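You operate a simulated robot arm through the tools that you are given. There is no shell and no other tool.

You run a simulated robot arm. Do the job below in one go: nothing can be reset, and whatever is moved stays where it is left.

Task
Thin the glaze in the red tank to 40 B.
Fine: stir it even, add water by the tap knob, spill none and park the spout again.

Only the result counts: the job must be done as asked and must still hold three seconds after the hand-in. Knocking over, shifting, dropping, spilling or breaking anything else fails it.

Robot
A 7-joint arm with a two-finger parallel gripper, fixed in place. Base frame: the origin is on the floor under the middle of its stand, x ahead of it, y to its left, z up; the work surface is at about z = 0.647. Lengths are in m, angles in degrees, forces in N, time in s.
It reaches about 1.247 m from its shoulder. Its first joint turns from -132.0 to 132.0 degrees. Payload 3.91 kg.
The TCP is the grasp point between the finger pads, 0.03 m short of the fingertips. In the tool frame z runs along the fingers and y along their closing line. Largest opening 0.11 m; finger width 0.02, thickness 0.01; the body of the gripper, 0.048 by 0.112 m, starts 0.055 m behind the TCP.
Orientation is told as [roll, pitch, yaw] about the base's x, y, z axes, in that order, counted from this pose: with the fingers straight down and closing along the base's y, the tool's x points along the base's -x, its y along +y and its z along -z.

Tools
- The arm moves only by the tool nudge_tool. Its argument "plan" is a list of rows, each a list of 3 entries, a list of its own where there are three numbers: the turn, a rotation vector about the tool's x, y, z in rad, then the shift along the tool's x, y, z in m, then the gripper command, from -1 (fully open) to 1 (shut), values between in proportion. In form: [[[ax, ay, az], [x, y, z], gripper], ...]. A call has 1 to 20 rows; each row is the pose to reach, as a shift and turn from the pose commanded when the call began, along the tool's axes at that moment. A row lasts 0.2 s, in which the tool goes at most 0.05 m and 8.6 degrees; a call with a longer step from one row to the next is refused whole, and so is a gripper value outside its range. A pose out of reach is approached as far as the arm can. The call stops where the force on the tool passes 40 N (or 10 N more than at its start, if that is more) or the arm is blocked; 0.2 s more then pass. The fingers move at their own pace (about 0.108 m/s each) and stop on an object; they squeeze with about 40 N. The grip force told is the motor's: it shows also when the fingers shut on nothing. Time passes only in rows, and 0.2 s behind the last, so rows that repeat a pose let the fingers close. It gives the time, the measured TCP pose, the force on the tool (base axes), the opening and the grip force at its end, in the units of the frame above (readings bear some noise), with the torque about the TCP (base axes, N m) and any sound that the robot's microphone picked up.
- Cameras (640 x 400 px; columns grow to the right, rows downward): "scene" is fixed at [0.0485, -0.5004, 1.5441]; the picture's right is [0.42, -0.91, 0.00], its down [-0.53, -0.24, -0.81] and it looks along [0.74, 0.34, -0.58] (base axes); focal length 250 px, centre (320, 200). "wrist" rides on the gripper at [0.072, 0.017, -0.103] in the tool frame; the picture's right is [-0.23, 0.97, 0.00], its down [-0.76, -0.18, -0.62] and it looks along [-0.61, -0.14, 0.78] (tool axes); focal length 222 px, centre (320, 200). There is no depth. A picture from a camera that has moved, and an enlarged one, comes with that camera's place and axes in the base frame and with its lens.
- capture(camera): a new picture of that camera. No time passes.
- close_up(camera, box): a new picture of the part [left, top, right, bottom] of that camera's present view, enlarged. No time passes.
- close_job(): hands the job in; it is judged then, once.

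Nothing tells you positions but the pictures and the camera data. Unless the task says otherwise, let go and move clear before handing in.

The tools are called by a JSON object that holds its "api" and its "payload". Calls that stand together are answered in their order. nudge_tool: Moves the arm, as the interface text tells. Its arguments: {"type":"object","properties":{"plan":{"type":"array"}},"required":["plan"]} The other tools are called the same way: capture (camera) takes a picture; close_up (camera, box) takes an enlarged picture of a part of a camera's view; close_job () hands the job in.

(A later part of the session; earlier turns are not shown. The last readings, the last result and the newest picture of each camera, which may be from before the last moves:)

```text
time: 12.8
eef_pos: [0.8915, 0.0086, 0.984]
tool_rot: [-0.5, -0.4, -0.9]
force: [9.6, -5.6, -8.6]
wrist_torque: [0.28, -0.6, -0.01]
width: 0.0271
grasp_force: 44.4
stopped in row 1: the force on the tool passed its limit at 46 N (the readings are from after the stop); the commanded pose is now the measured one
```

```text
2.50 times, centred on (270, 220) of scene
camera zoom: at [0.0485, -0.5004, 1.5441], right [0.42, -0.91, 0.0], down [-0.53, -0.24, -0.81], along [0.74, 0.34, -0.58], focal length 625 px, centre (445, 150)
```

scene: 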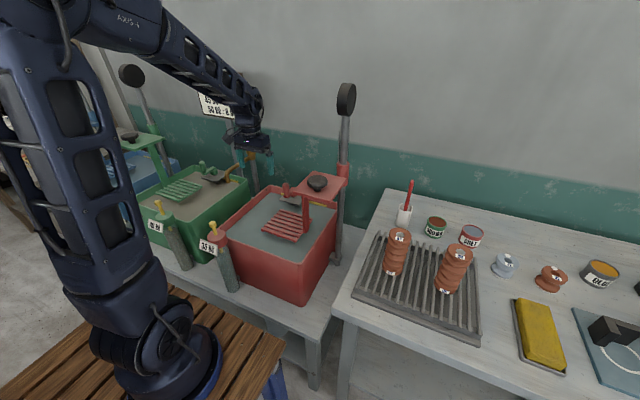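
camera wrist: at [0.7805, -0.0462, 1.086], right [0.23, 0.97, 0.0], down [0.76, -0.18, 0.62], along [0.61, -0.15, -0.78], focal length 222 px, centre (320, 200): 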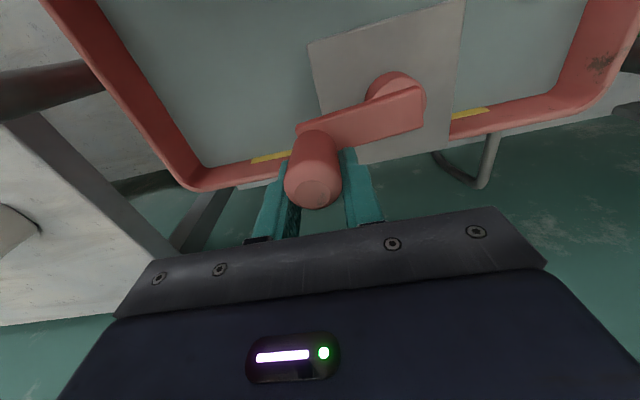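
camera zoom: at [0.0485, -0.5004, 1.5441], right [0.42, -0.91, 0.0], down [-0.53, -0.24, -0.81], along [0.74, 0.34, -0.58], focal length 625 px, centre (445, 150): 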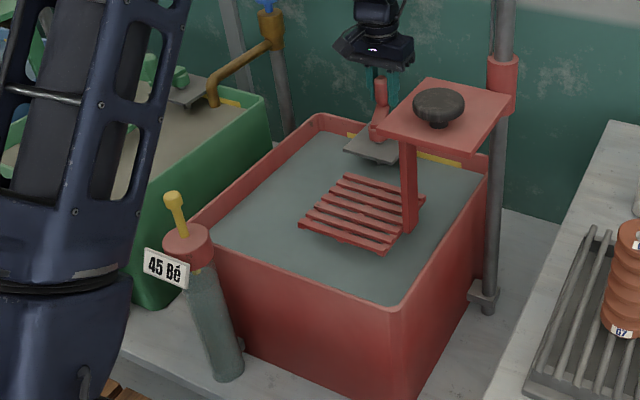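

The tool met resistance right away here at θ ≈ 20°. I'll relax the fingers and look at the forces to see whether it's a hard stop or a pinch.

{"api": "nudge_tool", "payload": {"plan": [[[0, 0, 0], [0, 0, 0], 0.4], [[0, 0, 0], [0, 0, 0], 0.3], [[0, 0, 0], [0, 0, 0], 0.3]]}}

{"api": "close_up", "payload": {"camera": "wrist", "box": [230, 30, 450, 230]}}

{"api": "close_up", "payload": {"camera": "scene", "box": [230, 90, 350, 190]}}

{"api": "capture", "payload": {"camera": "wrist"}}

```text
time: 13.7
eef_pos: [0.8906, 0.0093, 0.9839]
tool_rot: [-0.5, -0.4, -0.8]
force: [0.8, -0.5, 0.0]
wrist_torque: [0.02, 0.03, -0.01]
width: 0.0384
grasp_force: 0.1
```

```text
2.00 times, centred on (340, 130) of wrist
camera zoom: at [0.8163, 0.0293, 1.0862], right [0.24, 0.97, -0.01], down [0.76, -0.18, 0.63], along [0.61, -0.16, -0.78], focal length 444 px, centre (280, 340)
```

zoom: 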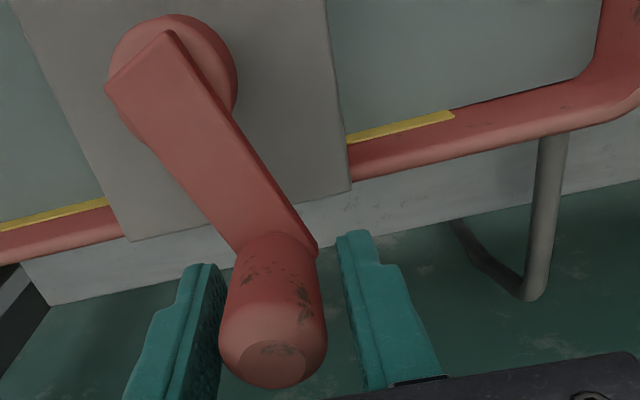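

```text
4.00 times, centred on (290, 140) of scene
camera zoom: at [0.0485, -0.5004, 1.5441], right [0.42, -0.91, 0.0], down [-0.53, -0.24, -0.81], along [0.74, 0.34, -0.58], focal length 1000 px, centre (440, 440)
```

zoom: 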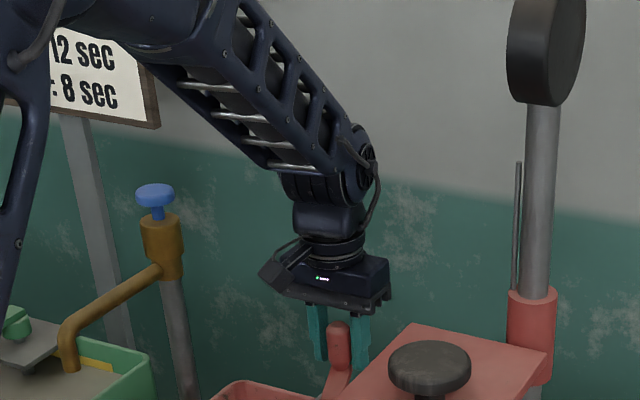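

```text
taken
camera wrist: at [0.8163, 0.0293, 1.0862], right [0.24, 0.97, -0.01], down [0.76, -0.18, 0.63], along [0.61, -0.16, -0.78], focal length 222 px, centre (320, 200)
```

wrist: 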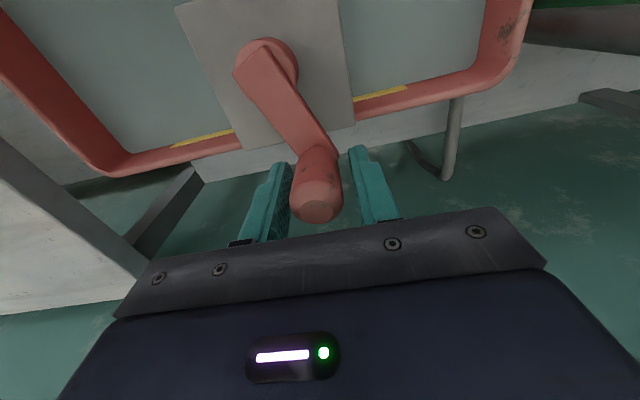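

Forces vanished on opening, and the grip now leans on the −y finger. I'll push gently toward +y with the loose cage to see whether this is a hard stop.

{"api": "nudge_tool", "payload": {"plan": [[[0, 0, 0], [0, 0.001, 0], 0.36], [[0, 0, 0], [0.0003, 0.003, 0], 0.4], [[0, 0, 0], [0.0008, 0.005, 0], 0.42], [[0, 0, 0], [0.0014, 0.007, 0], 0.42], [[0, 0, 0], [0.002, 0.009, 0], 0.42]]}}

{"api": "close_up", "payload": {"camera": "wrist", "box": [230, 30, 450, 230]}}

{"api": "close_up", "payload": {"camera": "scene", "box": [190, 140, 350, 300]}}

```text
time: 14.8
eef_pos: [0.8909, 0.0165, 0.9844]
tool_rot: [-0.7, -0.3, -0.7]
force: [7.0, -22.7, 0.8]
wrist_torque: [0.35, 0.1, 0.2]
width: 0.043
grasp_force: 10.7
```

```text
2.00 times, centred on (340, 130) of wrist
camera zoom: at [0.8155, 0.0364, 1.086], right [0.24, 0.97, -0.01], down [0.75, -0.18, 0.63], along [0.61, -0.16, -0.78], focal length 444 px, centre (280, 340)
```

zoom: 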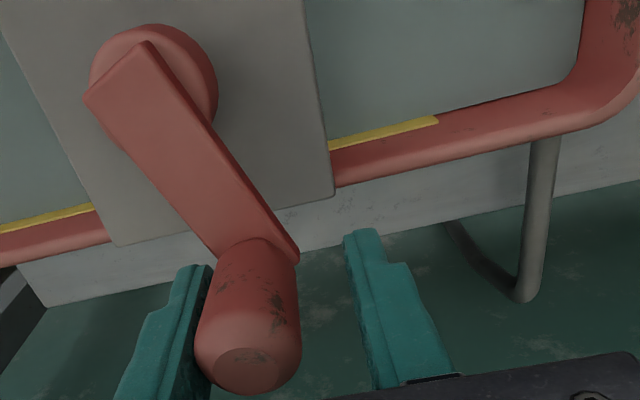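

```text
2.50 times, centred on (270, 220) of scene
camera zoom: at [0.0485, -0.5004, 1.5441], right [0.42, -0.91, 0.0], down [-0.53, -0.24, -0.81], along [0.74, 0.34, -0.58], focal length 625 px, centre (445, 150)
```

zoom: 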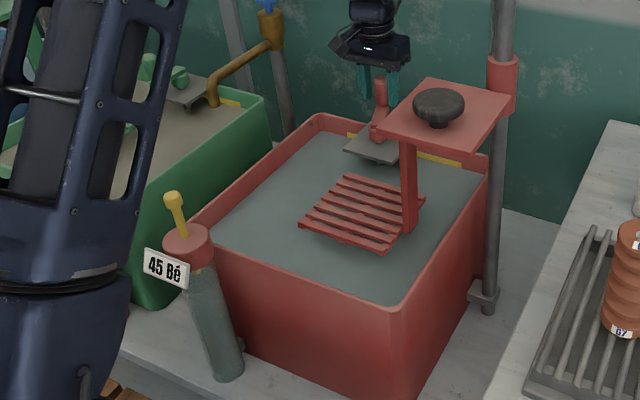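

The finger was pushed back and the crank did not move: it has a hard stop at about 200° from the start. I'll re-grasp the grip there and crank back the other way, watching the tag.

{"api": "nudge_tool", "payload": {"plan": [[[-0.0087, 0.007, -0.0157], [-0.001, -0.004, 0], 0.3], [[-0.0087, 0.007, -0.0157], [-0.003, -0.0085, 0], 0.3], [[-0.0087, 0.007, -0.0157], [-0.003, -0.0085, 0], 0.3], [[-0.0087, 0.007, -0.0157], [-0.003, -0.0085, 0], 0.45], [[-0.0087, 0.007, -0.0157], [-0.003, -0.0085, 0], 0.6], [[-0.0087, 0.007, -0.0157], [-0.003, -0.0085, 0], 0.6]]}}

{"api": "close_up", "payload": {"camera": "wrist", "box": [230, 30, 450, 230]}}

```text
time: 16.2
eef_pos: [0.8915, 0.0089, 0.9838]
tool_rot: [-0.1, -0.1, 0.2]
force: [-1.2, -9.3, -1.0]
wrist_torque: [0.15, 0.05, 0.05]
width: 0.0273
grasp_force: 44.9
```

```text
2.00 times, centred on (340, 130) of wrist
camera zoom: at [0.8174, 0.0267, 1.0871], right [0.22, 0.97, 0.0], down [0.76, -0.18, 0.62], along [0.61, -0.14, -0.78], focal length 444 px, centre (280, 340)
```

zoom: 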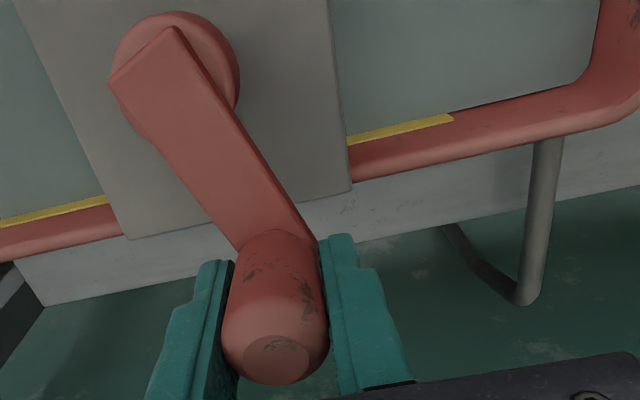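

Grip is centred again at (0.8915, 0.0085), θ ≈ 19°. Now I'll crank clockwise over 160° slowly.

{"api": "nudge_tool", "payload": {"plan": [[[0, 0, 0], [-0.0038, -0.0076, 0], 0.6], [[0, 0, 0], [-0.0047, -0.0154, 0], 0.6], [[0, 0, 0], [-0.0046, -0.0232, 0], 0.6], [[0, 0, 0], [-0.0034, -0.031, 0], 0.6], [[0, 0, 0], [-0.0011, -0.0385, 0], 0.6], [[0, 0, 0], [0.0023, -0.0456, 0], 0.6], [[0, 0, 0], [0.0065, -0.0522, 0], 0.6], [[0, 0, 0], [0.0117, -0.0581, 0], 0.6], [[0, 0, 0], [0.0176, -0.0633, 0], 0.6], [[0, 0, 0], [0.0242, -0.0675, 0], 0.6], [[0, 0, 0], [0.0313, -0.0709, 0], 0.6], [[0, 0, 0], [0.0388, -0.0732, 0], 0.6], [[0, 0, 0], [0.0466, -0.0744, 0], 0.6], [[0, 0, 0], [0.0544, -0.0745, 0], 0.6], [[0, 0, 0], [0.0622, -0.0736, 0], 0.6], [[0, 0, 0], [0.0698, -0.0715, 0], 0.6], [[0, 0, 0], [0.0771, -0.0685, 0], 0.6], [[0, 0, 0], [0.0838, -0.0644, 0], 0.6], [[0, 0, 0], [0.0899, -0.0595, 0], 0.6], [[0, 0, 0], [0.0953, -0.0537, 0], 0.6]]}}

{"api": "close_up", "payload": {"camera": "wrist", "box": [230, 30, 450, 230]}}

{"api": "close_up", "payload": {"camera": "scene", "box": [190, 140, 350, 300]}}

```text
time: 20.3
eef_pos: [0.7984, -0.0557, 0.9829]
tool_rot: [-0.2, 0.3, -0.1]
force: [-8.5, -7.5, 4.6]
wrist_torque: [0.32, -0.26, 0.1]
width: 0.0274
grasp_force: 45.0
stopped in row 20: the force on the tool passed its limit at 46 N (the readings are from after the stop); the commanded pose is now the measured one
```

```text
2.00 times, centred on (340, 130) of wrist
camera zoom: at [0.7258, -0.037, 1.0868], right [0.23, 0.97, -0.01], down [0.76, -0.18, 0.62], along [0.6, -0.15, -0.78], focal length 444 px, centre (280, 340)
```

zoom: 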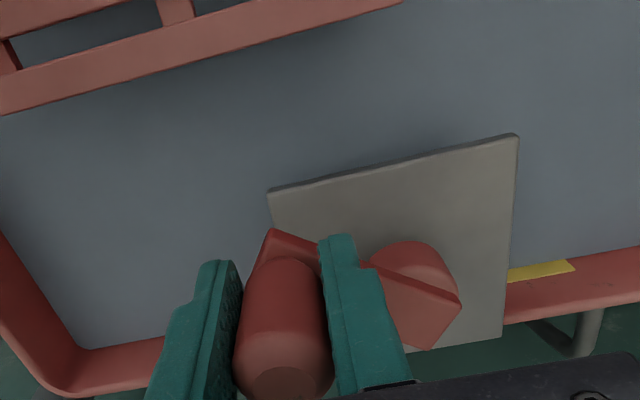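

```text
2.50 times, centred on (270, 220) of scene
camera zoom: at [0.0485, -0.5004, 1.5441], right [0.42, -0.91, 0.0], down [-0.53, -0.24, -0.81], along [0.74, 0.34, -0.58], focal length 625 px, centre (445, 150)
```

zoom: 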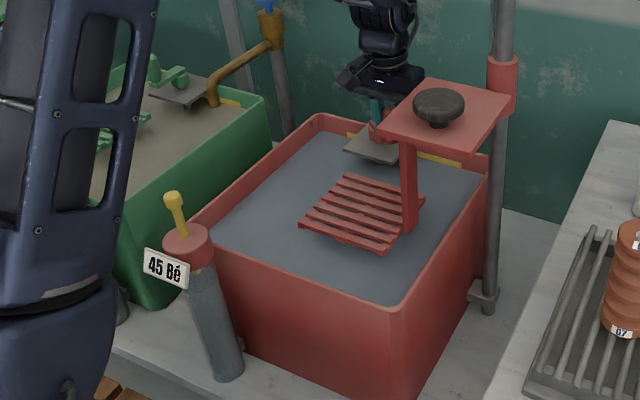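

The glaze colour has changed (grey-blue) and the tag holds at 45 Bé, but the grip slid ~7 mm in the fingers again. I'll loosen, turn the tool in line with the crank (yaw ≈ 53°) around the grip, and re-close so the pads push along the turning direction.

{"api": "nudge_tool", "payload": {"plan": [[[0, 0, 0], [0, 0, 0], 0.2], [[0, 0, 0], [-0.0066, 0, 0], 0.2], [[0, 0, -0.132], [-0.0066, 0, 0], 0.2], [[0, 0, -0.264], [-0.0066, 0, 0], 0.2], [[0, 0, -0.396], [-0.0066, 0, 0], 0.2], [[0, 0, -0.528], [-0.0066, 0, 0], 0.2], [[0, 0, -0.66], [-0.0066, 0, 0], 0.2], [[0, 0, -0.792], [-0.0066, 0, 0], 0.2], [[0, 0, -0.925], [-0.0066, 0, 0], 0.2], [[0, 0, -0.925], [-0.0066, 0, 0], 0.2]]}}

{"api": "close_up", "payload": {"camera": "wrist", "box": [230, 30, 450, 230]}}

{"api": "close_up", "payload": {"camera": "scene", "box": [190, 140, 350, 300]}}

```text
time: 22.5
eef_pos: [0.8063, -0.0553, 0.9838]
tool_rot: [0.0, 0.3, 53.0]
force: [-0.1, 0.2, 0.0]
wrist_torque: [0.03, 0.0, 0.02]
width: 0.0441
grasp_force: 0.0
```

```text
2.00 times, centred on (340, 130) of wrist
camera zoom: at [0.7483, -0.1005, 1.0866], right [-0.64, 0.77, 0.0], down [0.6, 0.5, 0.62], along [0.48, 0.4, -0.79], focal length 444 px, centre (280, 340)
```

zoom: 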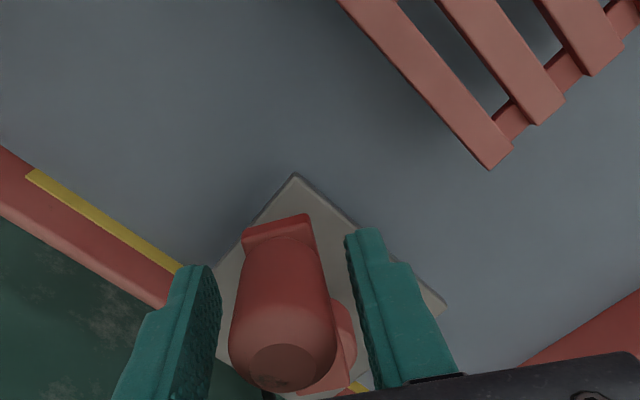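

```text
2.50 times, centred on (270, 220) of scene
camera zoom: at [0.0485, -0.5004, 1.5441], right [0.42, -0.91, 0.0], down [-0.53, -0.24, -0.81], along [0.74, 0.34, -0.58], focal length 625 px, centre (445, 150)
```

zoom: 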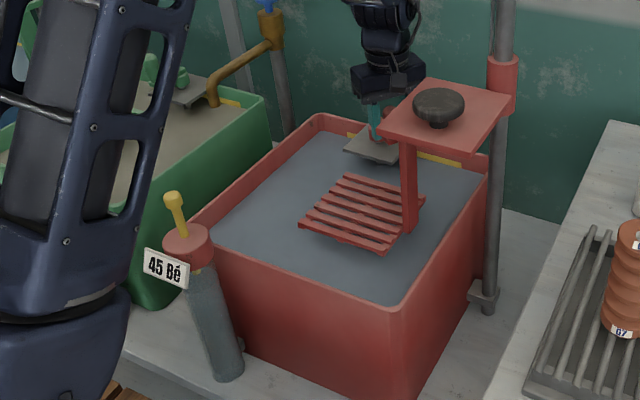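

Aligned nicely. Now I'll close and sweep clockwise by 128° with the tool turning along with the crank.

{"api": "nudge_tool", "payload": {"plan": [[[0, 0, 0], [0, 0, 0], 0.45], [[0, 0, 0], [0, 0, 0], 0.6], [[0, 0, 0], [0, 0, 0], 0.6], [[0, 0, 0.1396], [-0.0006, 0.0079, 0], 0.6], [[0, 0, 0.2793], [-0.0022, 0.0157, 0], 0.6], [[0, 0, 0.4189], [-0.0049, 0.0232, 0], 0.6], [[0, 0, 0.5585], [-0.0087, 0.0302, 0], 0.6], [[0, 0, 0.6981], [-0.0133, 0.0366, 0], 0.6], [[0, 0, 0.8378], [-0.0189, 0.0424, 0], 0.6], [[0, 0, 0.9774], [-0.0251, 0.0473, 0], 0.6], [[0, 0, 1.117], [-0.032, 0.0512, 0], 0.6], [[0, 0, 1.2566], [-0.0394, 0.0542, 0], 0.6], [[0, 0, 1.3963], [-0.0471, 0.0561, 0], 0.6], [[0, 0, 1.5359], [-0.055, 0.057, 0], 0.6], [[0, 0, 1.6755], [-0.063, 0.0567, 0], 0.6], [[0, 0, 1.8151], [-0.0708, 0.0553, 0], 0.6], [[0, 0, 1.9548], [-0.0784, 0.0529, 0], 0.6], [[0, 0, 2.0944], [-0.0855, 0.0494, 0], 0.6], [[0, 0, 2.234], [-0.0921, 0.0449, 0], 0.6]]}}

{"api": "close_up", "payload": {"camera": "wrist", "box": [230, 30, 450, 230]}}

{"api": "close_up", "payload": {"camera": "scene", "box": [190, 140, 350, 300]}}

```text
time: 26.5
eef_pos: [0.8262, 0.0453, 0.9832]
tool_rot: [-0.2, -0.1, -75.2]
force: [5.0, -25.7, 8.3]
wrist_torque: [0.18, 0.05, 0.16]
width: 0.0273
grasp_force: 45.2
```

```text
2.00 times, centred on (340, 130) of wrist
camera zoom: at [0.8232, 0.1204, 1.0854], right [1.0, 0.03, 0.0], down [0.03, -0.78, 0.63], along [0.01, -0.63, -0.78], focal length 444 px, centre (280, 340)
```

zoom: 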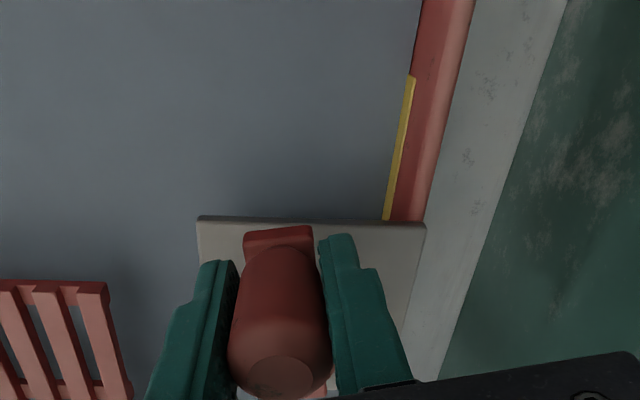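

```text
2.50 times, centred on (270, 220) of scene
camera zoom: at [0.0485, -0.5004, 1.5441], right [0.42, -0.91, 0.0], down [-0.53, -0.24, -0.81], along [0.74, 0.34, -0.58], focal length 625 px, centre (445, 150)
```

zoom: 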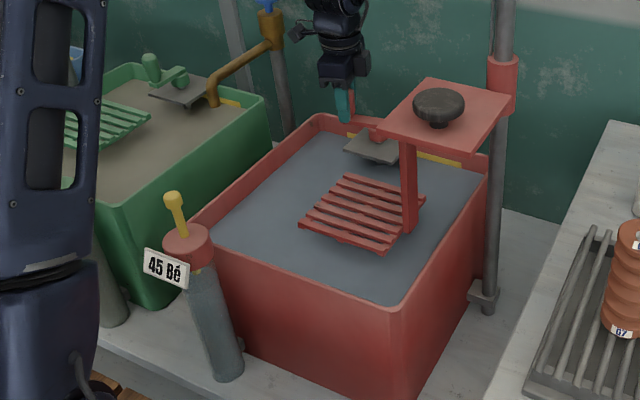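

The following grip works well; the tag is still 45 Bé. Refined hub is (0.841, −0.011), radius 55 mm; I'll sweep back the other way to keep stirring and see whether the reading is settled.

{"api": "nudge_tool", "payload": {"plan": [[[0, 0, 0], [-0.0033, 0, 0], 0.6], [[0, 0, -0.1396], [-0.0038, -0.0077, 0], 0.6], [[0, 0, -0.2793], [-0.0054, -0.0152, 0], 0.6], [[0, 0, -0.4189], [-0.0081, -0.0224, 0], 0.6], [[0, 0, -0.5585], [-0.0117, -0.0291, 0], 0.6], [[0, 0, -0.6981], [-0.0162, -0.0354, 0], 0.6], [[0, 0, -0.8378], [-0.0215, -0.0409, 0], 0.6], [[0, 0, -0.9774], [-0.0275, -0.0456, 0], 0.6], [[0, 0, -1.117], [-0.0342, -0.0494, 0], 0.6], [[0, 0, -1.2566], [-0.0413, -0.0523, 0], 0.6], [[0, 0, -1.3963], [-0.0488, -0.0542, 0], 0.6], [[0, 0, -1.5359], [-0.0564, -0.055, 0], 0.6], [[0, 0, -1.6755], [-0.064, -0.0547, 0], 0.6], [[0, 0, -1.8151], [-0.0716, -0.0534, 0], 0.6], [[0, 0, -1.9548], [-0.0789, -0.051, 0], 0.6], [[0, 0, -2.0944], [-0.0858, -0.0476, 0], 0.6], [[0, 0, -2.234], [-0.0922, -0.0433, 0], 0.6], [[0, 0, -2.3736], [-0.0979, -0.0382, 0], 0.6], [[0, 0, -2.5133], [-0.1028, -0.0323, 0], 0.6]]}}

{"api": "close_up", "payload": {"camera": "wrist", "box": [230, 30, 450, 230]}}

{"api": "close_up", "payload": {"camera": "scene", "box": [190, 140, 350, 300]}}

```text
time: 30.5
eef_pos: [0.8211, -0.0612, 0.9834]
tool_rot: [0.0, 0.3, 69.1]
force: [9.6, 26.0, 4.0]
wrist_torque: [-0.15, 0.01, -0.22]
width: 0.0272
grasp_force: 44.9
```

```text
2.00 times, centred on (340, 130) of wrist
camera zoom: at [0.779, -0.1207, 1.0861], right [-0.83, 0.56, 0.0], down [0.44, 0.65, 0.62], along [0.35, 0.51, -0.79], focal length 444 px, centre (280, 340)
```

zoom: 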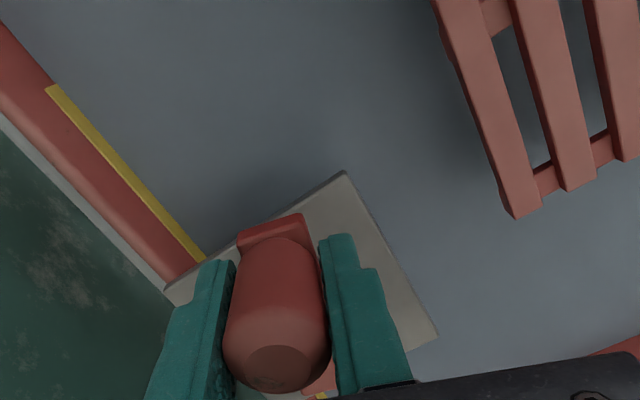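

```text
2.50 times, centred on (270, 220) of scene
camera zoom: at [0.0485, -0.5004, 1.5441], right [0.42, -0.91, 0.0], down [-0.53, -0.24, -0.81], along [0.74, 0.34, -0.58], focal length 625 px, centre (445, 150)
```

zoom: 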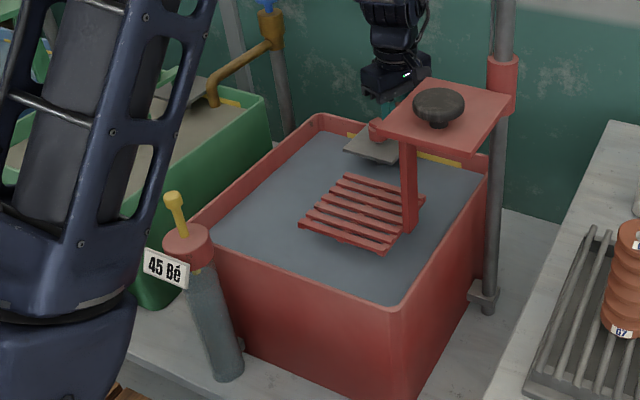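

The tag stays at 45 Bé. I'll compare the float's height, which may give a finer reading than the tag, using the same zoom as before.

{"api": "close_up", "payload": {"camera": "scene", "box": [195, 215, 235, 260]}}

{"api": "close_up", "payload": {"camera": "scene", "box": [200, 210, 224, 240]}}

{"api": "close_up", "payload": {"camera": "scene", "box": [220, 175, 340, 265]}}

```text
8.89 times, centred on (215, 238) of scene
camera zoom: at [0.0485, -0.5004, 1.5441], right [0.42, -0.91, 0.0], down [-0.53, -0.24, -0.81], along [0.74, 0.34, -0.58], focal length 2223 px, centre (1253, -133)
```

zoom: 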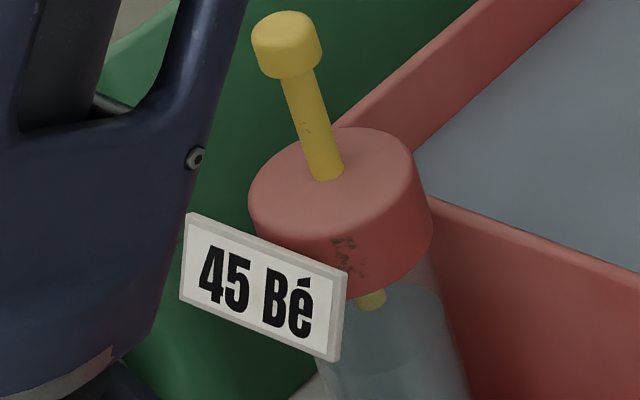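

```text
13.33 times, centred on (212, 225) of scene
camera zoom: at [0.0485, -0.5004, 1.5441], right [0.42, -0.91, 0.0], down [-0.53, -0.24, -0.81], along [0.74, 0.34, -0.58], focal length 3335 px, centre (1760, -133)
```

zoom: 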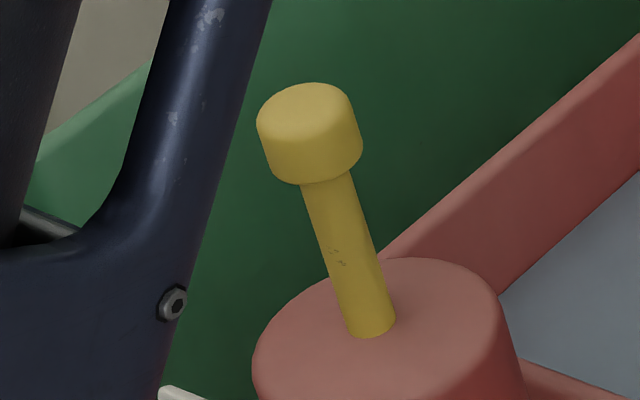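

```text
4.44 times, centred on (280, 220) of scene
camera zoom: at [0.0485, -0.5004, 1.5441], right [0.42, -0.91, 0.0], down [-0.53, -0.24, -0.81], along [0.74, 0.34, -0.58], focal length 1112 px, centre (498, 111)
```

zoom: 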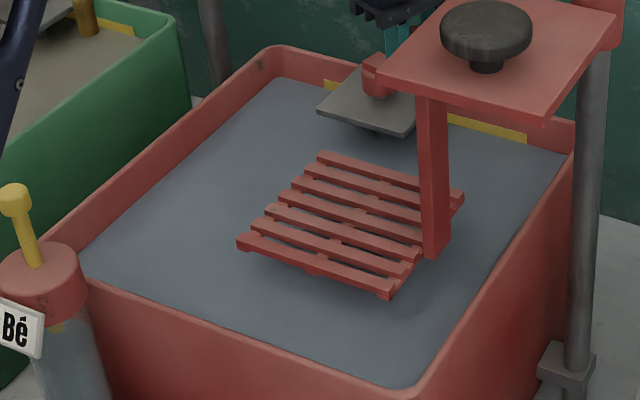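

The float is a finer gauge: its cap top was at image row ≈220.9 for 35, 218.6 for 40 and 216.1 now at 45 Bé. I'll let go of the crank and rise straight up, turning the tool back to square.

{"api": "nudge_tool", "payload": {"plan": [[[0, 0, 0], [0, 0, 0], 0.3], [[0, 0, 0], [0, 0, 0], 0.0], [[0, 0, 0], [0, 0, -0.03], 0.0], [[0, 0, 0], [0, 0, -0.07], 0.0], [[0, 0, 0.1], [0, 0, -0.11], 0.0], [[0, 0, 0.24], [0, 0, -0.15], 0.0], [[0, 0, 0.38], [0, 0, -0.18], 0.0], [[0, 0, 0.52], [0, 0, -0.2], 0.0], [[0, 0, 0.66], [0, 0, -0.2], 0.0], [[0, 0, 0.8], [0, 0, -0.2], 0.0], [[0, 0, 0.94], [0, 0, -0.2], 0.0], [[0, 0, 1.08], [0, 0, -0.2], 0.0], [[0, 0, 1.206], [0, 0, -0.2], 0.0], [[0, 0, 1.206], [0, 0, -0.2], 0.0]]}}

{"api": "capture", "payload": {"camera": "wrist"}}

{"api": "capture", "payload": {"camera": "scene"}}

```text
time: 33.5
eef_pos: [0.8226, -0.0611, 1.1839]
tool_rot: [-0.1, 0.3, -0.3]
force: [0.1, -0.2, 0.0]
wrist_torque: [0.0, 0.03, -0.04]
width: 0.0548
grasp_force: 0.0
```

```text
taken
camera wrist: at [0.7482, -0.0425, 1.2868], right [0.23, 0.97, 0.0], down [0.76, -0.18, 0.62], along [0.6, -0.15, -0.78], focal length 222 px, centre (320, 200)
```

wrist: 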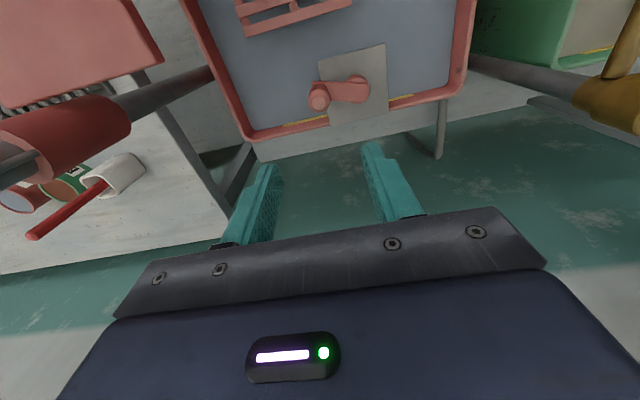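

```text
taken
```

scene: 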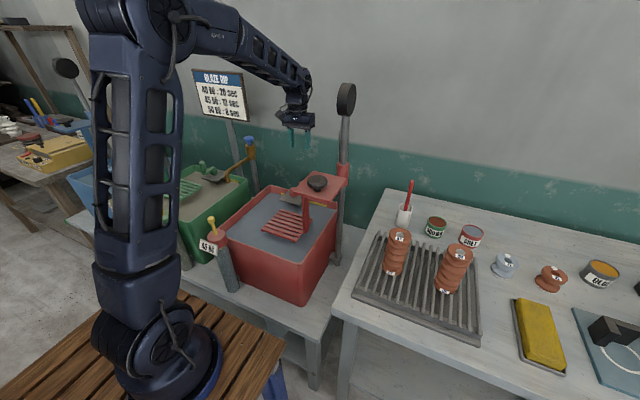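

The crank is free and resting at about 250°. Next I'll go over toward the tap to measure the spout and knob from above.

{"api": "nudge_tool", "payload": {"plan": [[[0, 0, 0], [0.014, 0.035, -0.01], 0.0], [[0, 0, 0], [0.028, 0.07, -0.02], 0.0], [[0, 0, 0], [0.042, 0.105, -0.03], -0.5], [[0, 0, 0], [0.056, 0.14, -0.04], -1], [[0, 0, 0], [0.07, 0.175, -0.05], -1], [[0, 0, 0], [0.084, 0.21, -0.06], -1], [[0, 0, 0], [0.1, 0.245, -0.066], -1], [[0, 0, 0], [0.1, 0.25, -0.066], -1]]}}

{"api": "capture", "payload": {"camera": "wrist"}}

{"api": "close_up", "payload": {"camera": "wrist", "box": [250, 60, 450, 210]}}

{"api": "close_up", "payload": {"camera": "scene", "box": [190, 110, 290, 190]}}

```text
time: 35.3
eef_pos: [0.7247, 0.1903, 1.2479]
tool_rot: [-0.1, 0.3, -0.1]
force: [0.4, 0.1, -0.2]
wrist_torque: [0.0, -0.01, -0.02]
width: 0.1101
grasp_force: 0.1
```

```text
taken
camera wrist: at [0.651, 0.2084, 1.351], right [0.23, 0.97, 0.0], down [0.76, -0.18, 0.62], along [0.6, -0.15, -0.78], focal length 222 px, centre (320, 200)
```

wrist: 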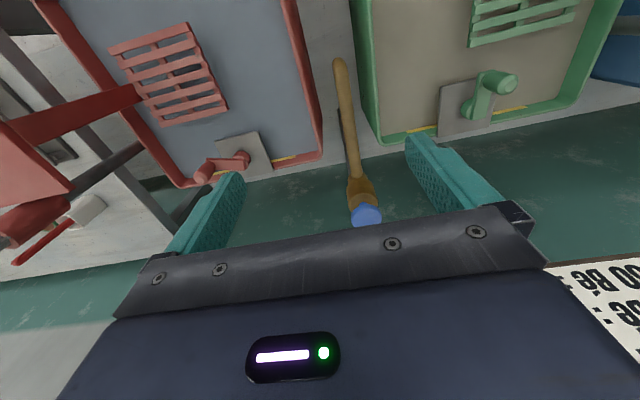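

```text
2.67 times, centred on (350, 135) of wrist
camera zoom: at [0.651, 0.2084, 1.351], right [0.23, 0.97, 0.0], down [0.76, -0.18, 0.62], along [0.6, -0.15, -0.78], focal length 592 px, centre (240, 373)
```

zoom: 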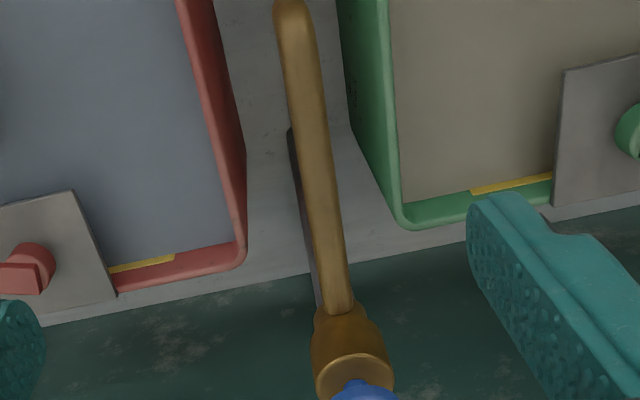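

```text
5.00 times, centred on (240, 150) of scene
camera zoom: at [0.0485, -0.5004, 1.5441], right [0.42, -0.91, 0.0], down [-0.53, -0.24, -0.81], along [0.74, 0.34, -0.58], focal length 1250 px, centre (720, 450)
```

zoom: 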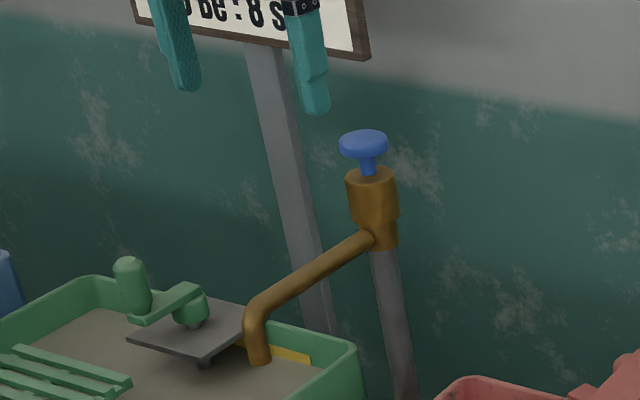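

The spout pipe runs along y ≈ 0.220 at z ≈ 1.047 from x ≈ 0.695 to the collar; the knob is at about (0.866, 0.221, 1.128). I'll straddle the pipe at x ≈ 0.74 and grip it.

{"api": "nudge_tool", "payload": {"plan": [[[0, 0, 0], [-0.0153, 0.0297, 0.02], -0.2], [[0, 0, 0], [-0.0153, 0.0297, 0.06], -0.2], [[0, 0, 0], [-0.0153, 0.0297, 0.1], -0.2], [[0, 0, 0], [-0.0153, 0.0297, 0.14], -0.2], [[0, 0, 0], [-0.0153, 0.0297, 0.14], -0.2]]}}

{"api": "capture", "payload": {"camera": "wrist"}}

{"api": "close_up", "payload": {"camera": "scene", "box": [190, 110, 290, 190]}}

```text
time: 36.5
eef_pos: [0.7373, 0.2214, 1.1073]
tool_rot: [-0.2, 0.3, -0.3]
force: [0.7, -0.5, -0.4]
wrist_torque: [-0.03, -0.01, -0.01]
width: 0.0663
grasp_force: 0.0
```

```text
taken
camera wrist: at [0.6644, 0.2388, 1.21], right [0.23, 0.97, 0.0], down [0.76, -0.18, 0.62], along [0.6, -0.15, -0.78], focal length 222 px, centre (320, 200)
```

wrist: 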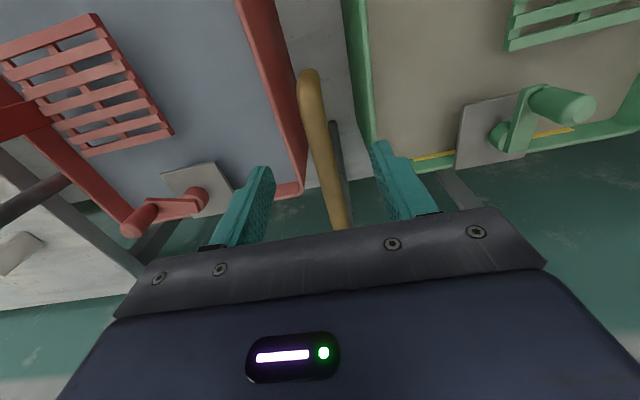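

```text
5.00 times, centred on (240, 150) of scene
camera zoom: at [0.0485, -0.5004, 1.5441], right [0.42, -0.91, 0.0], down [-0.53, -0.24, -0.81], along [0.74, 0.34, -0.58], focal length 1250 px, centre (720, 450)
```

zoom: 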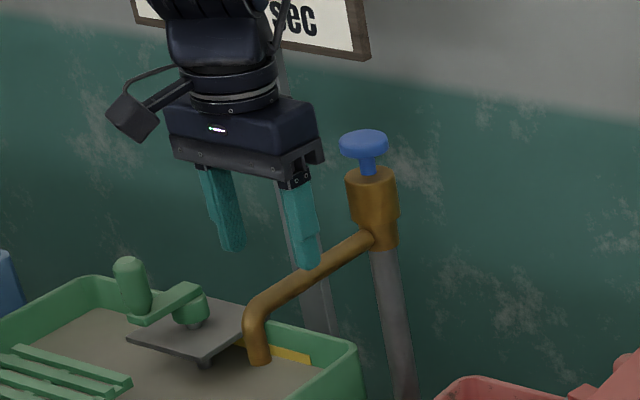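

The pipe is between the fingers. I'll lower to pipe height and close gently.

{"api": "nudge_tool", "payload": {"plan": [[[0, 0, 0], [0, 0, 0.03], -0.2], [[0, 0, 0], [0, 0, 0.058], -0.2], [[0, 0, 0], [0, 0, 0.058], 0.3], [[0, 0, 0], [0, 0, 0.058], 0.6], [[0, 0, 0], [0, 0, 0.058], 0.8], [[0, 0, 0], [0, 0, 0.058], 0.8]]}}

{"api": "capture", "payload": {"camera": "wrist"}}

{"api": "close_up", "payload": {"camera": "scene", "box": [190, 110, 290, 190]}}

```text
time: 37.9
eef_pos: [0.7379, 0.219, 1.0498]
tool_rot: [-0.2, 0.2, -0.1]
force: [1.1, 5.5, -4.1]
wrist_torque: [0.1, -0.57, 0.71]
width: 0.0178
grasp_force: 45.0
```

```text
taken
camera wrist: at [0.6638, 0.2376, 1.1539], right [0.23, 0.97, 0.0], down [0.76, -0.18, 0.62], along [0.6, -0.15, -0.78], focal length 222 px, centre (320, 200)
```

wrist: 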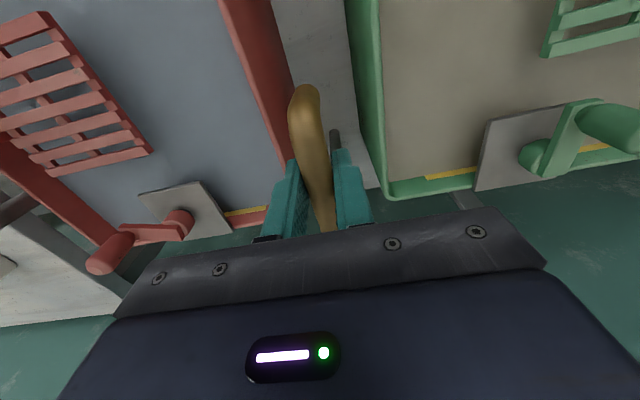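

```text
5.00 times, centred on (240, 150) of scene
camera zoom: at [0.0485, -0.5004, 1.5441], right [0.42, -0.91, 0.0], down [-0.53, -0.24, -0.81], along [0.74, 0.34, -0.58], focal length 1250 px, centre (720, 450)
```

zoom: 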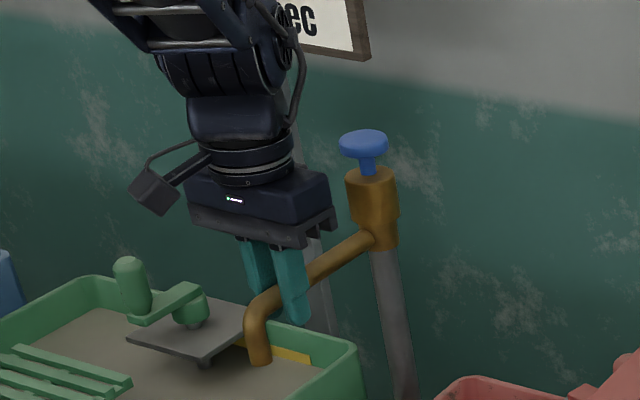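

Pipe gripped (17.8 mm wide). Parked pose noted: TCP (0.738, 0.219), spout pointing straight to −x. Now I'll swing it about the column toward the red tank.

{"api": "nudge_tool", "payload": {"plan": [[[0, 0, -0.1047], [-0.0007, -0.0134, 0], 0.8], [[0, 0, -0.2094], [-0.0028, -0.0266, 0], 0.8], [[0, 0, -0.3142], [-0.0063, -0.0396, 0], 0.8], [[0, 0, -0.4189], [-0.0111, -0.0521, 0], 0.8], [[0, 0, -0.5236], [-0.0172, -0.064, 0], 0.8], [[0, 0, -0.6283], [-0.0244, -0.0752, 0], 0.8], [[0, 0, -0.733], [-0.0329, -0.0856, 0], 0.8], [[0, 0, -0.8378], [-0.0424, -0.0951, 0], 0.8]]}}

{"api": "capture", "payload": {"camera": "wrist"}}

{"api": "close_up", "payload": {"camera": "scene", "box": [190, 110, 350, 230]}}

```text
time: 39.7
eef_pos: [0.7723, 0.1302, 1.0505]
tool_rot: [0.4, 0.5, 46.8]
force: [-13.7, 5.8, 13.0]
wrist_torque: [-0.24, 0.37, -0.94]
width: 0.019
grasp_force: 45.2
stopped in row 8: the force on the tool passed its limit at 54 N (the readings are from after the stop); the commanded pose is now the measured one
```

```text
taken
camera wrist: at [0.7098, 0.0913, 1.1547], right [-0.55, 0.83, 0.01], down [0.66, 0.43, 0.61], along [0.51, 0.34, -0.79], focal length 222 px, centre (320, 200)
```

wrist: 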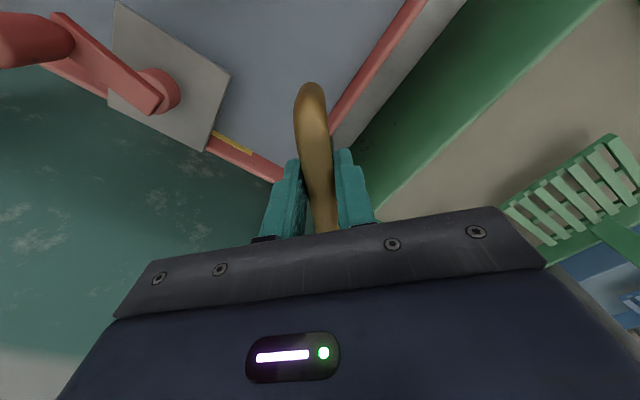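

```text
3.33 times, centred on (270, 170) of scene
camera zoom: at [0.0485, -0.5004, 1.5441], right [0.42, -0.91, 0.0], down [-0.53, -0.24, -0.81], along [0.74, 0.34, -0.58], focal length 834 px, centre (487, 300)
```

zoom: 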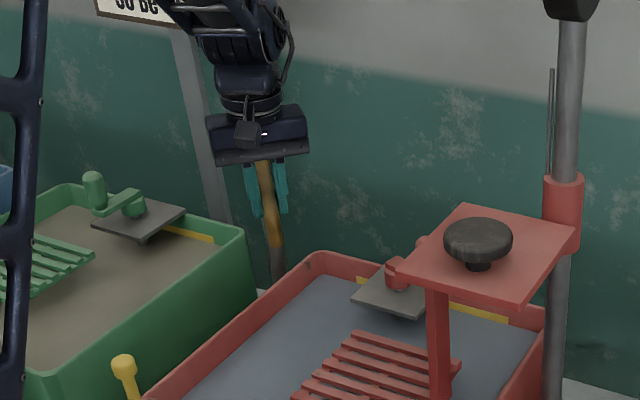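

The spout swung to about 46°; its tip is now over the red tank near (0.74, 0.104), inside the wall. I'll release it and rise.

{"api": "nudge_tool", "payload": {"plan": [[[0, 0, 0], [0, 0, 0], 0.5], [[0, 0, 0], [0, 0, 0], 0.2], [[0, 0, 0], [0, 0, 0], 0.1], [[0, 0, 0], [0, 0, -0.03], 0.1], [[0, 0, 0], [0, 0, -0.07], 0.1], [[0, 0, 0], [0, 0, -0.11], 0.1], [[0, 0, 0], [0, 0, -0.15], 0.1], [[0, 0, 0], [0, 0, -0.17], 0.1]]}}

{"api": "capture", "payload": {"camera": "wrist"}}

{"api": "close_up", "payload": {"camera": "scene", "box": [190, 110, 350, 230]}}

```text
time: 41.5
eef_pos: [0.7738, 0.1293, 1.2219]
tool_rot: [0.4, 0.4, 46.7]
force: [0.0, -0.4, -0.1]
wrist_torque: [-0.01, 0.04, 0.01]
width: 0.0494
grasp_force: 0.0
```

```text
taken
camera wrist: at [0.7126, 0.0895, 1.3247], right [-0.55, 0.83, 0.01], down [0.66, 0.43, 0.61], along [0.51, 0.34, -0.79], focal length 222 px, centre (320, 200)
```

wrist: 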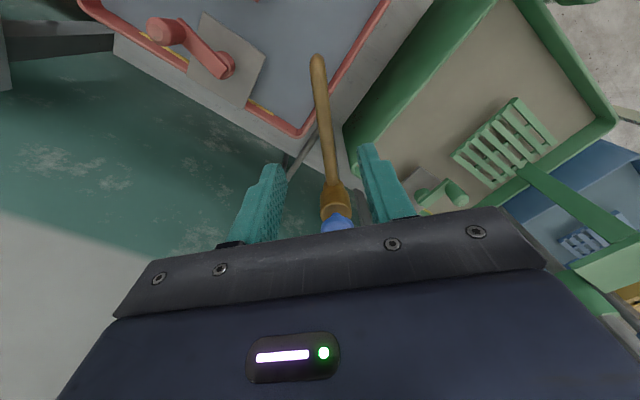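

```text
3.33 times, centred on (270, 170) of scene
camera zoom: at [0.0485, -0.5004, 1.5441], right [0.42, -0.91, 0.0], down [-0.53, -0.24, -0.81], along [0.74, 0.34, -0.58], focal length 834 px, centre (487, 300)
```

zoom: 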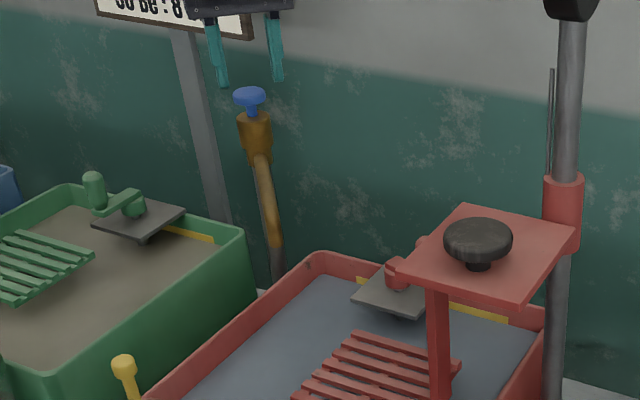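

Spout stays put with its outlet well inside the tank. Now I'll go above the blue knob with the fingers square and open.

{"api": "nudge_tool", "payload": {"plan": [[[0, 0, 0.136], [-0.025, -0.0009, 0], 0.0], [[0, 0, 0.272], [-0.05, -0.0018, 0], -0.1], [[0, 0, 0.408], [-0.075, -0.0027, 0], -0.3], [[0, 0, 0.544], [-0.1, -0.0036, 0], -0.3], [[0, 0, 0.68], [-0.12, -0.0042, 0], -0.3], [[0, 0, 0.815], [-0.1296, -0.0046, 0], -0.3], [[0, 0, 0.815], [-0.1296, -0.0046, 0.01], -0.3]]}}

{"api": "capture", "payload": {"camera": "wrist"}}

{"api": "close_up", "payload": {"camera": "scene", "box": [200, 90, 300, 170]}}

```text
time: 43.1
eef_pos: [0.8676, 0.2232, 1.2085]
tool_rot: [-0.2, 0.6, 0.0]
force: [0.1, 0.4, -0.5]
wrist_torque: [0.01, -0.03, -0.01]
width: 0.0715
grasp_force: 0.0
```

```text
taken
camera wrist: at [0.7945, 0.24, 1.3128], right [0.23, 0.97, 0.0], down [0.77, -0.18, 0.61], along [0.6, -0.14, -0.79], focal length 222 px, centre (320, 200)
```

wrist: 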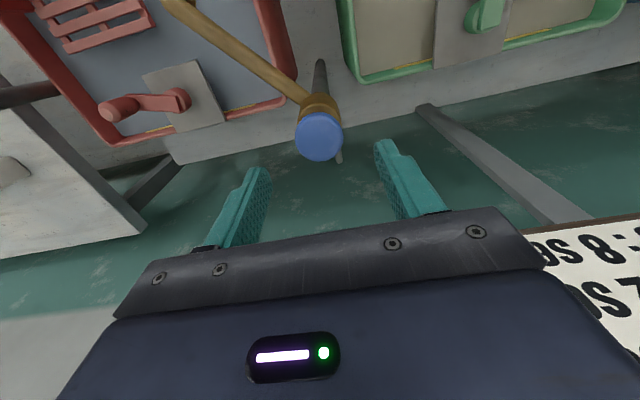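

```text
5.00 times, centred on (250, 130) of scene
camera zoom: at [0.0485, -0.5004, 1.5441], right [0.42, -0.91, 0.0], down [-0.53, -0.24, -0.81], along [0.74, 0.34, -0.58], focal length 1250 px, centre (670, 550)
```

zoom: 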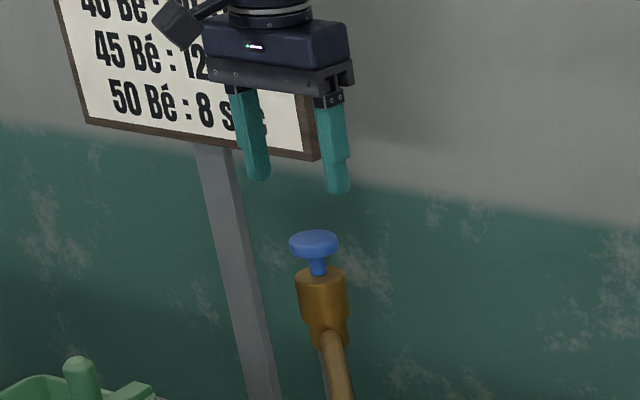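

The knob is centred near (0.867, 0.222), top at about z 1.13. I'll lower the fingers around it, stopping with tips just above the brass collar.

{"api": "nudge_tool", "payload": {"plan": [[[0, 0, 0], [0.0005, -0.0012, 0.03], -0.3], [[0, 0, 0], [0.0005, -0.0012, 0.055], -0.3], [[0, 0, 0], [0.0005, -0.0012, 0.07], -0.3], [[0, 0, 0], [0.0005, -0.0012, 0.07], -0.3]]}}

{"api": "capture", "payload": {"camera": "wrist"}}

{"api": "close_up", "payload": {"camera": "scene", "box": [210, 110, 290, 170]}}

```text
time: 44.1
eef_pos: [0.8651, 0.2209, 1.1395]
tool_rot: [-0.2, 0.6, 0.1]
force: [0.0, -0.1, -0.6]
wrist_torque: [0.05, 0.0, 0.03]
width: 0.0714
grasp_force: 0.0
```

```text
taken
camera wrist: at [0.7934, 0.2385, 1.2427], right [0.23, 0.97, 0.0], down [0.77, -0.18, 0.61], along [0.6, -0.14, -0.79], focal length 222 px, centre (320, 200)
```

wrist: 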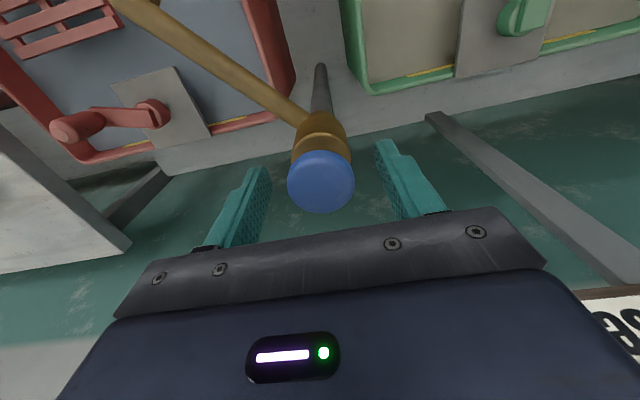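

```text
6.67 times, centred on (250, 140) of scene
camera zoom: at [0.0485, -0.5004, 1.5441], right [0.42, -0.91, 0.0], down [-0.53, -0.24, -0.81], along [0.74, 0.34, -0.58], focal length 1667 px, centre (787, 600)
```

zoom: 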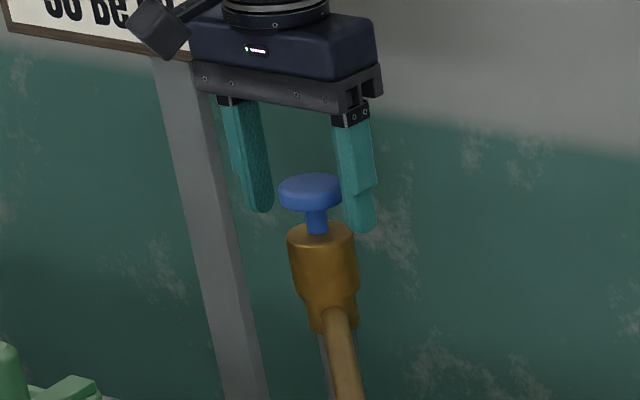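

Fingers straddle the knob with tips just above the collar. I'll close on it and note its width before turning.

{"api": "nudge_tool", "payload": {"plan": [[[0, 0, 0], [0, 0, 0], 0.0], [[0, 0, 0], [0, 0, 0], 0.3], [[0, 0, 0], [0, 0, 0], 0.4], [[0, 0, 0], [0, 0, 0], 0.4]]}}

{"api": "capture", "payload": {"camera": "wrist"}}

{"api": "close_up", "payload": {"camera": "scene", "box": [190, 110, 350, 300]}}

```text
time: 45.1
eef_pos: [0.8664, 0.2207, 1.1394]
tool_rot: [-0.1, 0.8, 0.0]
force: [-1.4, -4.4, -1.4]
wrist_torque: [-0.15, 0.1, -0.02]
width: 0.0407
grasp_force: 44.9
```

```text
taken
camera wrist: at [0.7935, 0.2381, 1.2428], right [0.23, 0.97, 0.0], down [0.77, -0.18, 0.61], along [0.6, -0.14, -0.79], focal length 222 px, centre (320, 200)
```

wrist: 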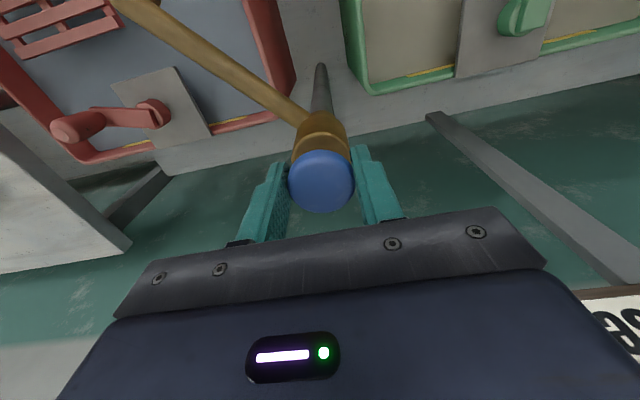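

```text
2.11 times, centred on (270, 205) of scene
camera zoom: at [0.0485, -0.5004, 1.5441], right [0.42, -0.91, 0.0], down [-0.53, -0.24, -0.81], along [0.74, 0.34, -0.58], focal length 526 px, centre (425, 190)
```

zoom: 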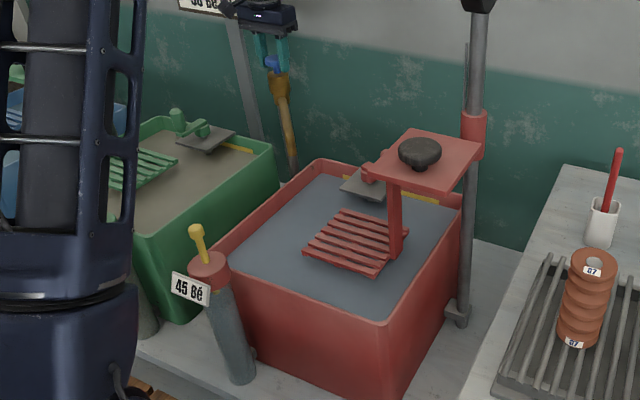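

Knob gripped (40.7 mm). I'll try a small counter-clockwise turn (20°) and check torque, sound and any water.

{"api": "nudge_tool", "payload": {"plan": [[[0, 0, -0.12], [0, 0, 0], 0.4], [[0, 0, -0.24], [0, 0, 0], 0.4], [[0, 0, -0.35], [0, 0, 0], 0.4]]}}

{"api": "capture", "payload": {"camera": "wrist"}}

{"api": "close_up", "payload": {"camera": "scene", "box": [190, 110, 350, 300]}}

```text
time: 45.9
eef_pos: [0.8665, 0.2189, 1.1386]
tool_rot: [0.1, 0.6, 20.2]
force: [0.2, -16.9, 0.1]
wrist_torque: [-0.25, -0.06, -0.63]
width: 0.0404
grasp_force: 44.6
```

```text
taken
camera wrist: at [0.7926, 0.211, 1.2429], right [-0.12, 0.99, 0.0], down [0.78, 0.1, 0.61], along [0.61, 0.07, -0.79], focal length 222 px, centre (320, 200)
```

wrist: 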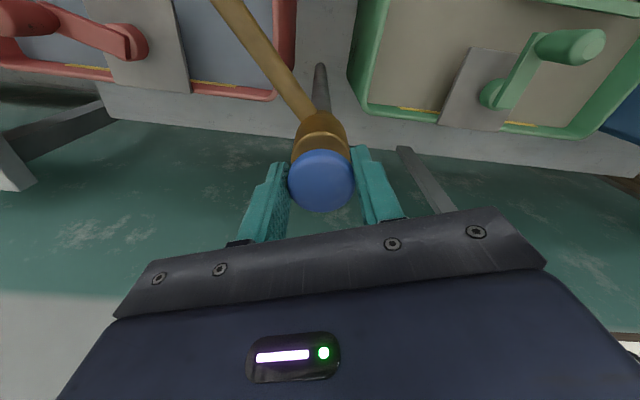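

```text
2.11 times, centred on (270, 205) of scene
camera zoom: at [0.0485, -0.5004, 1.5441], right [0.42, -0.91, 0.0], down [-0.53, -0.24, -0.81], along [0.74, 0.34, -0.58], focal length 526 px, centre (425, 190)
```

zoom: 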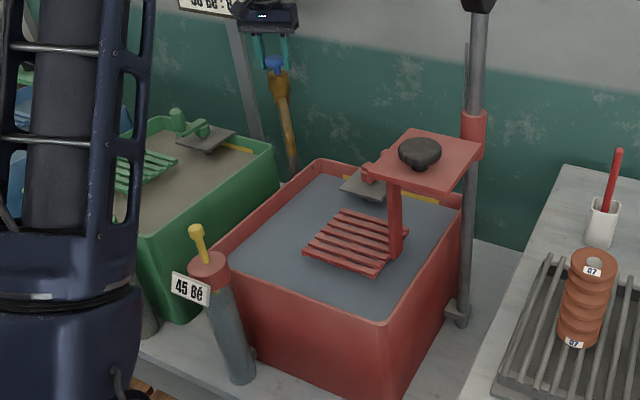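

{"api": "close_up", "payload": {"camera": "scene", "box": [230, 110, 310, 200]}}

{"api": "close_up", "payload": {"camera": "wrist", "box": [200, 0, 380, 220]}}

```text
4.44 times, centred on (270, 155) of scene
camera zoom: at [0.0485, -0.5004, 1.5441], right [0.42, -0.91, 0.0], down [-0.53, -0.24, -0.81], along [0.74, 0.34, -0.58], focal length 1112 px, centre (542, 400)
```

zoom: 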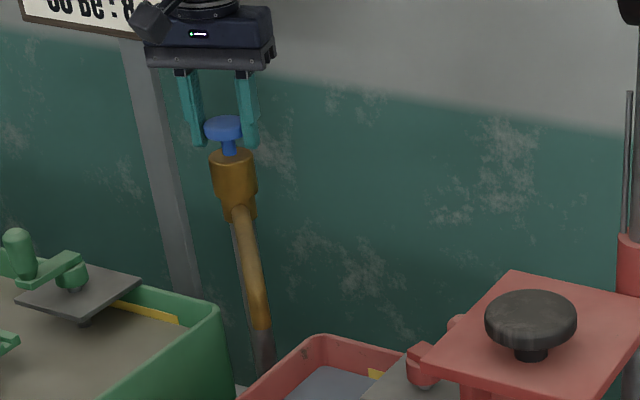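

```text
1.82 times, centred on (290, 110) of wrist
camera zoom: at [0.7926, 0.211, 1.2429], right [-0.12, 0.99, 0.0], down [0.78, 0.1, 0.61], along [0.61, 0.07, -0.79], focal length 404 px, centre (374, 364)
```

zoom: 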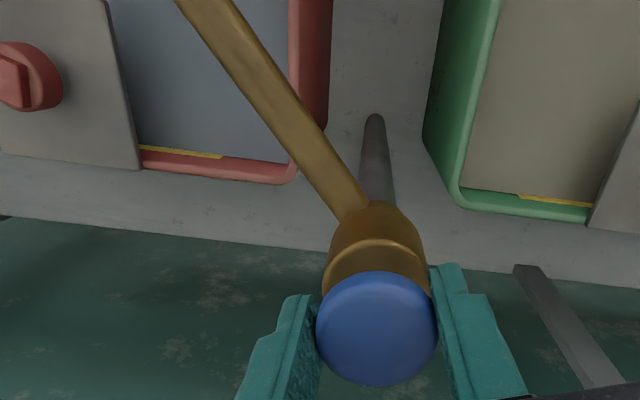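

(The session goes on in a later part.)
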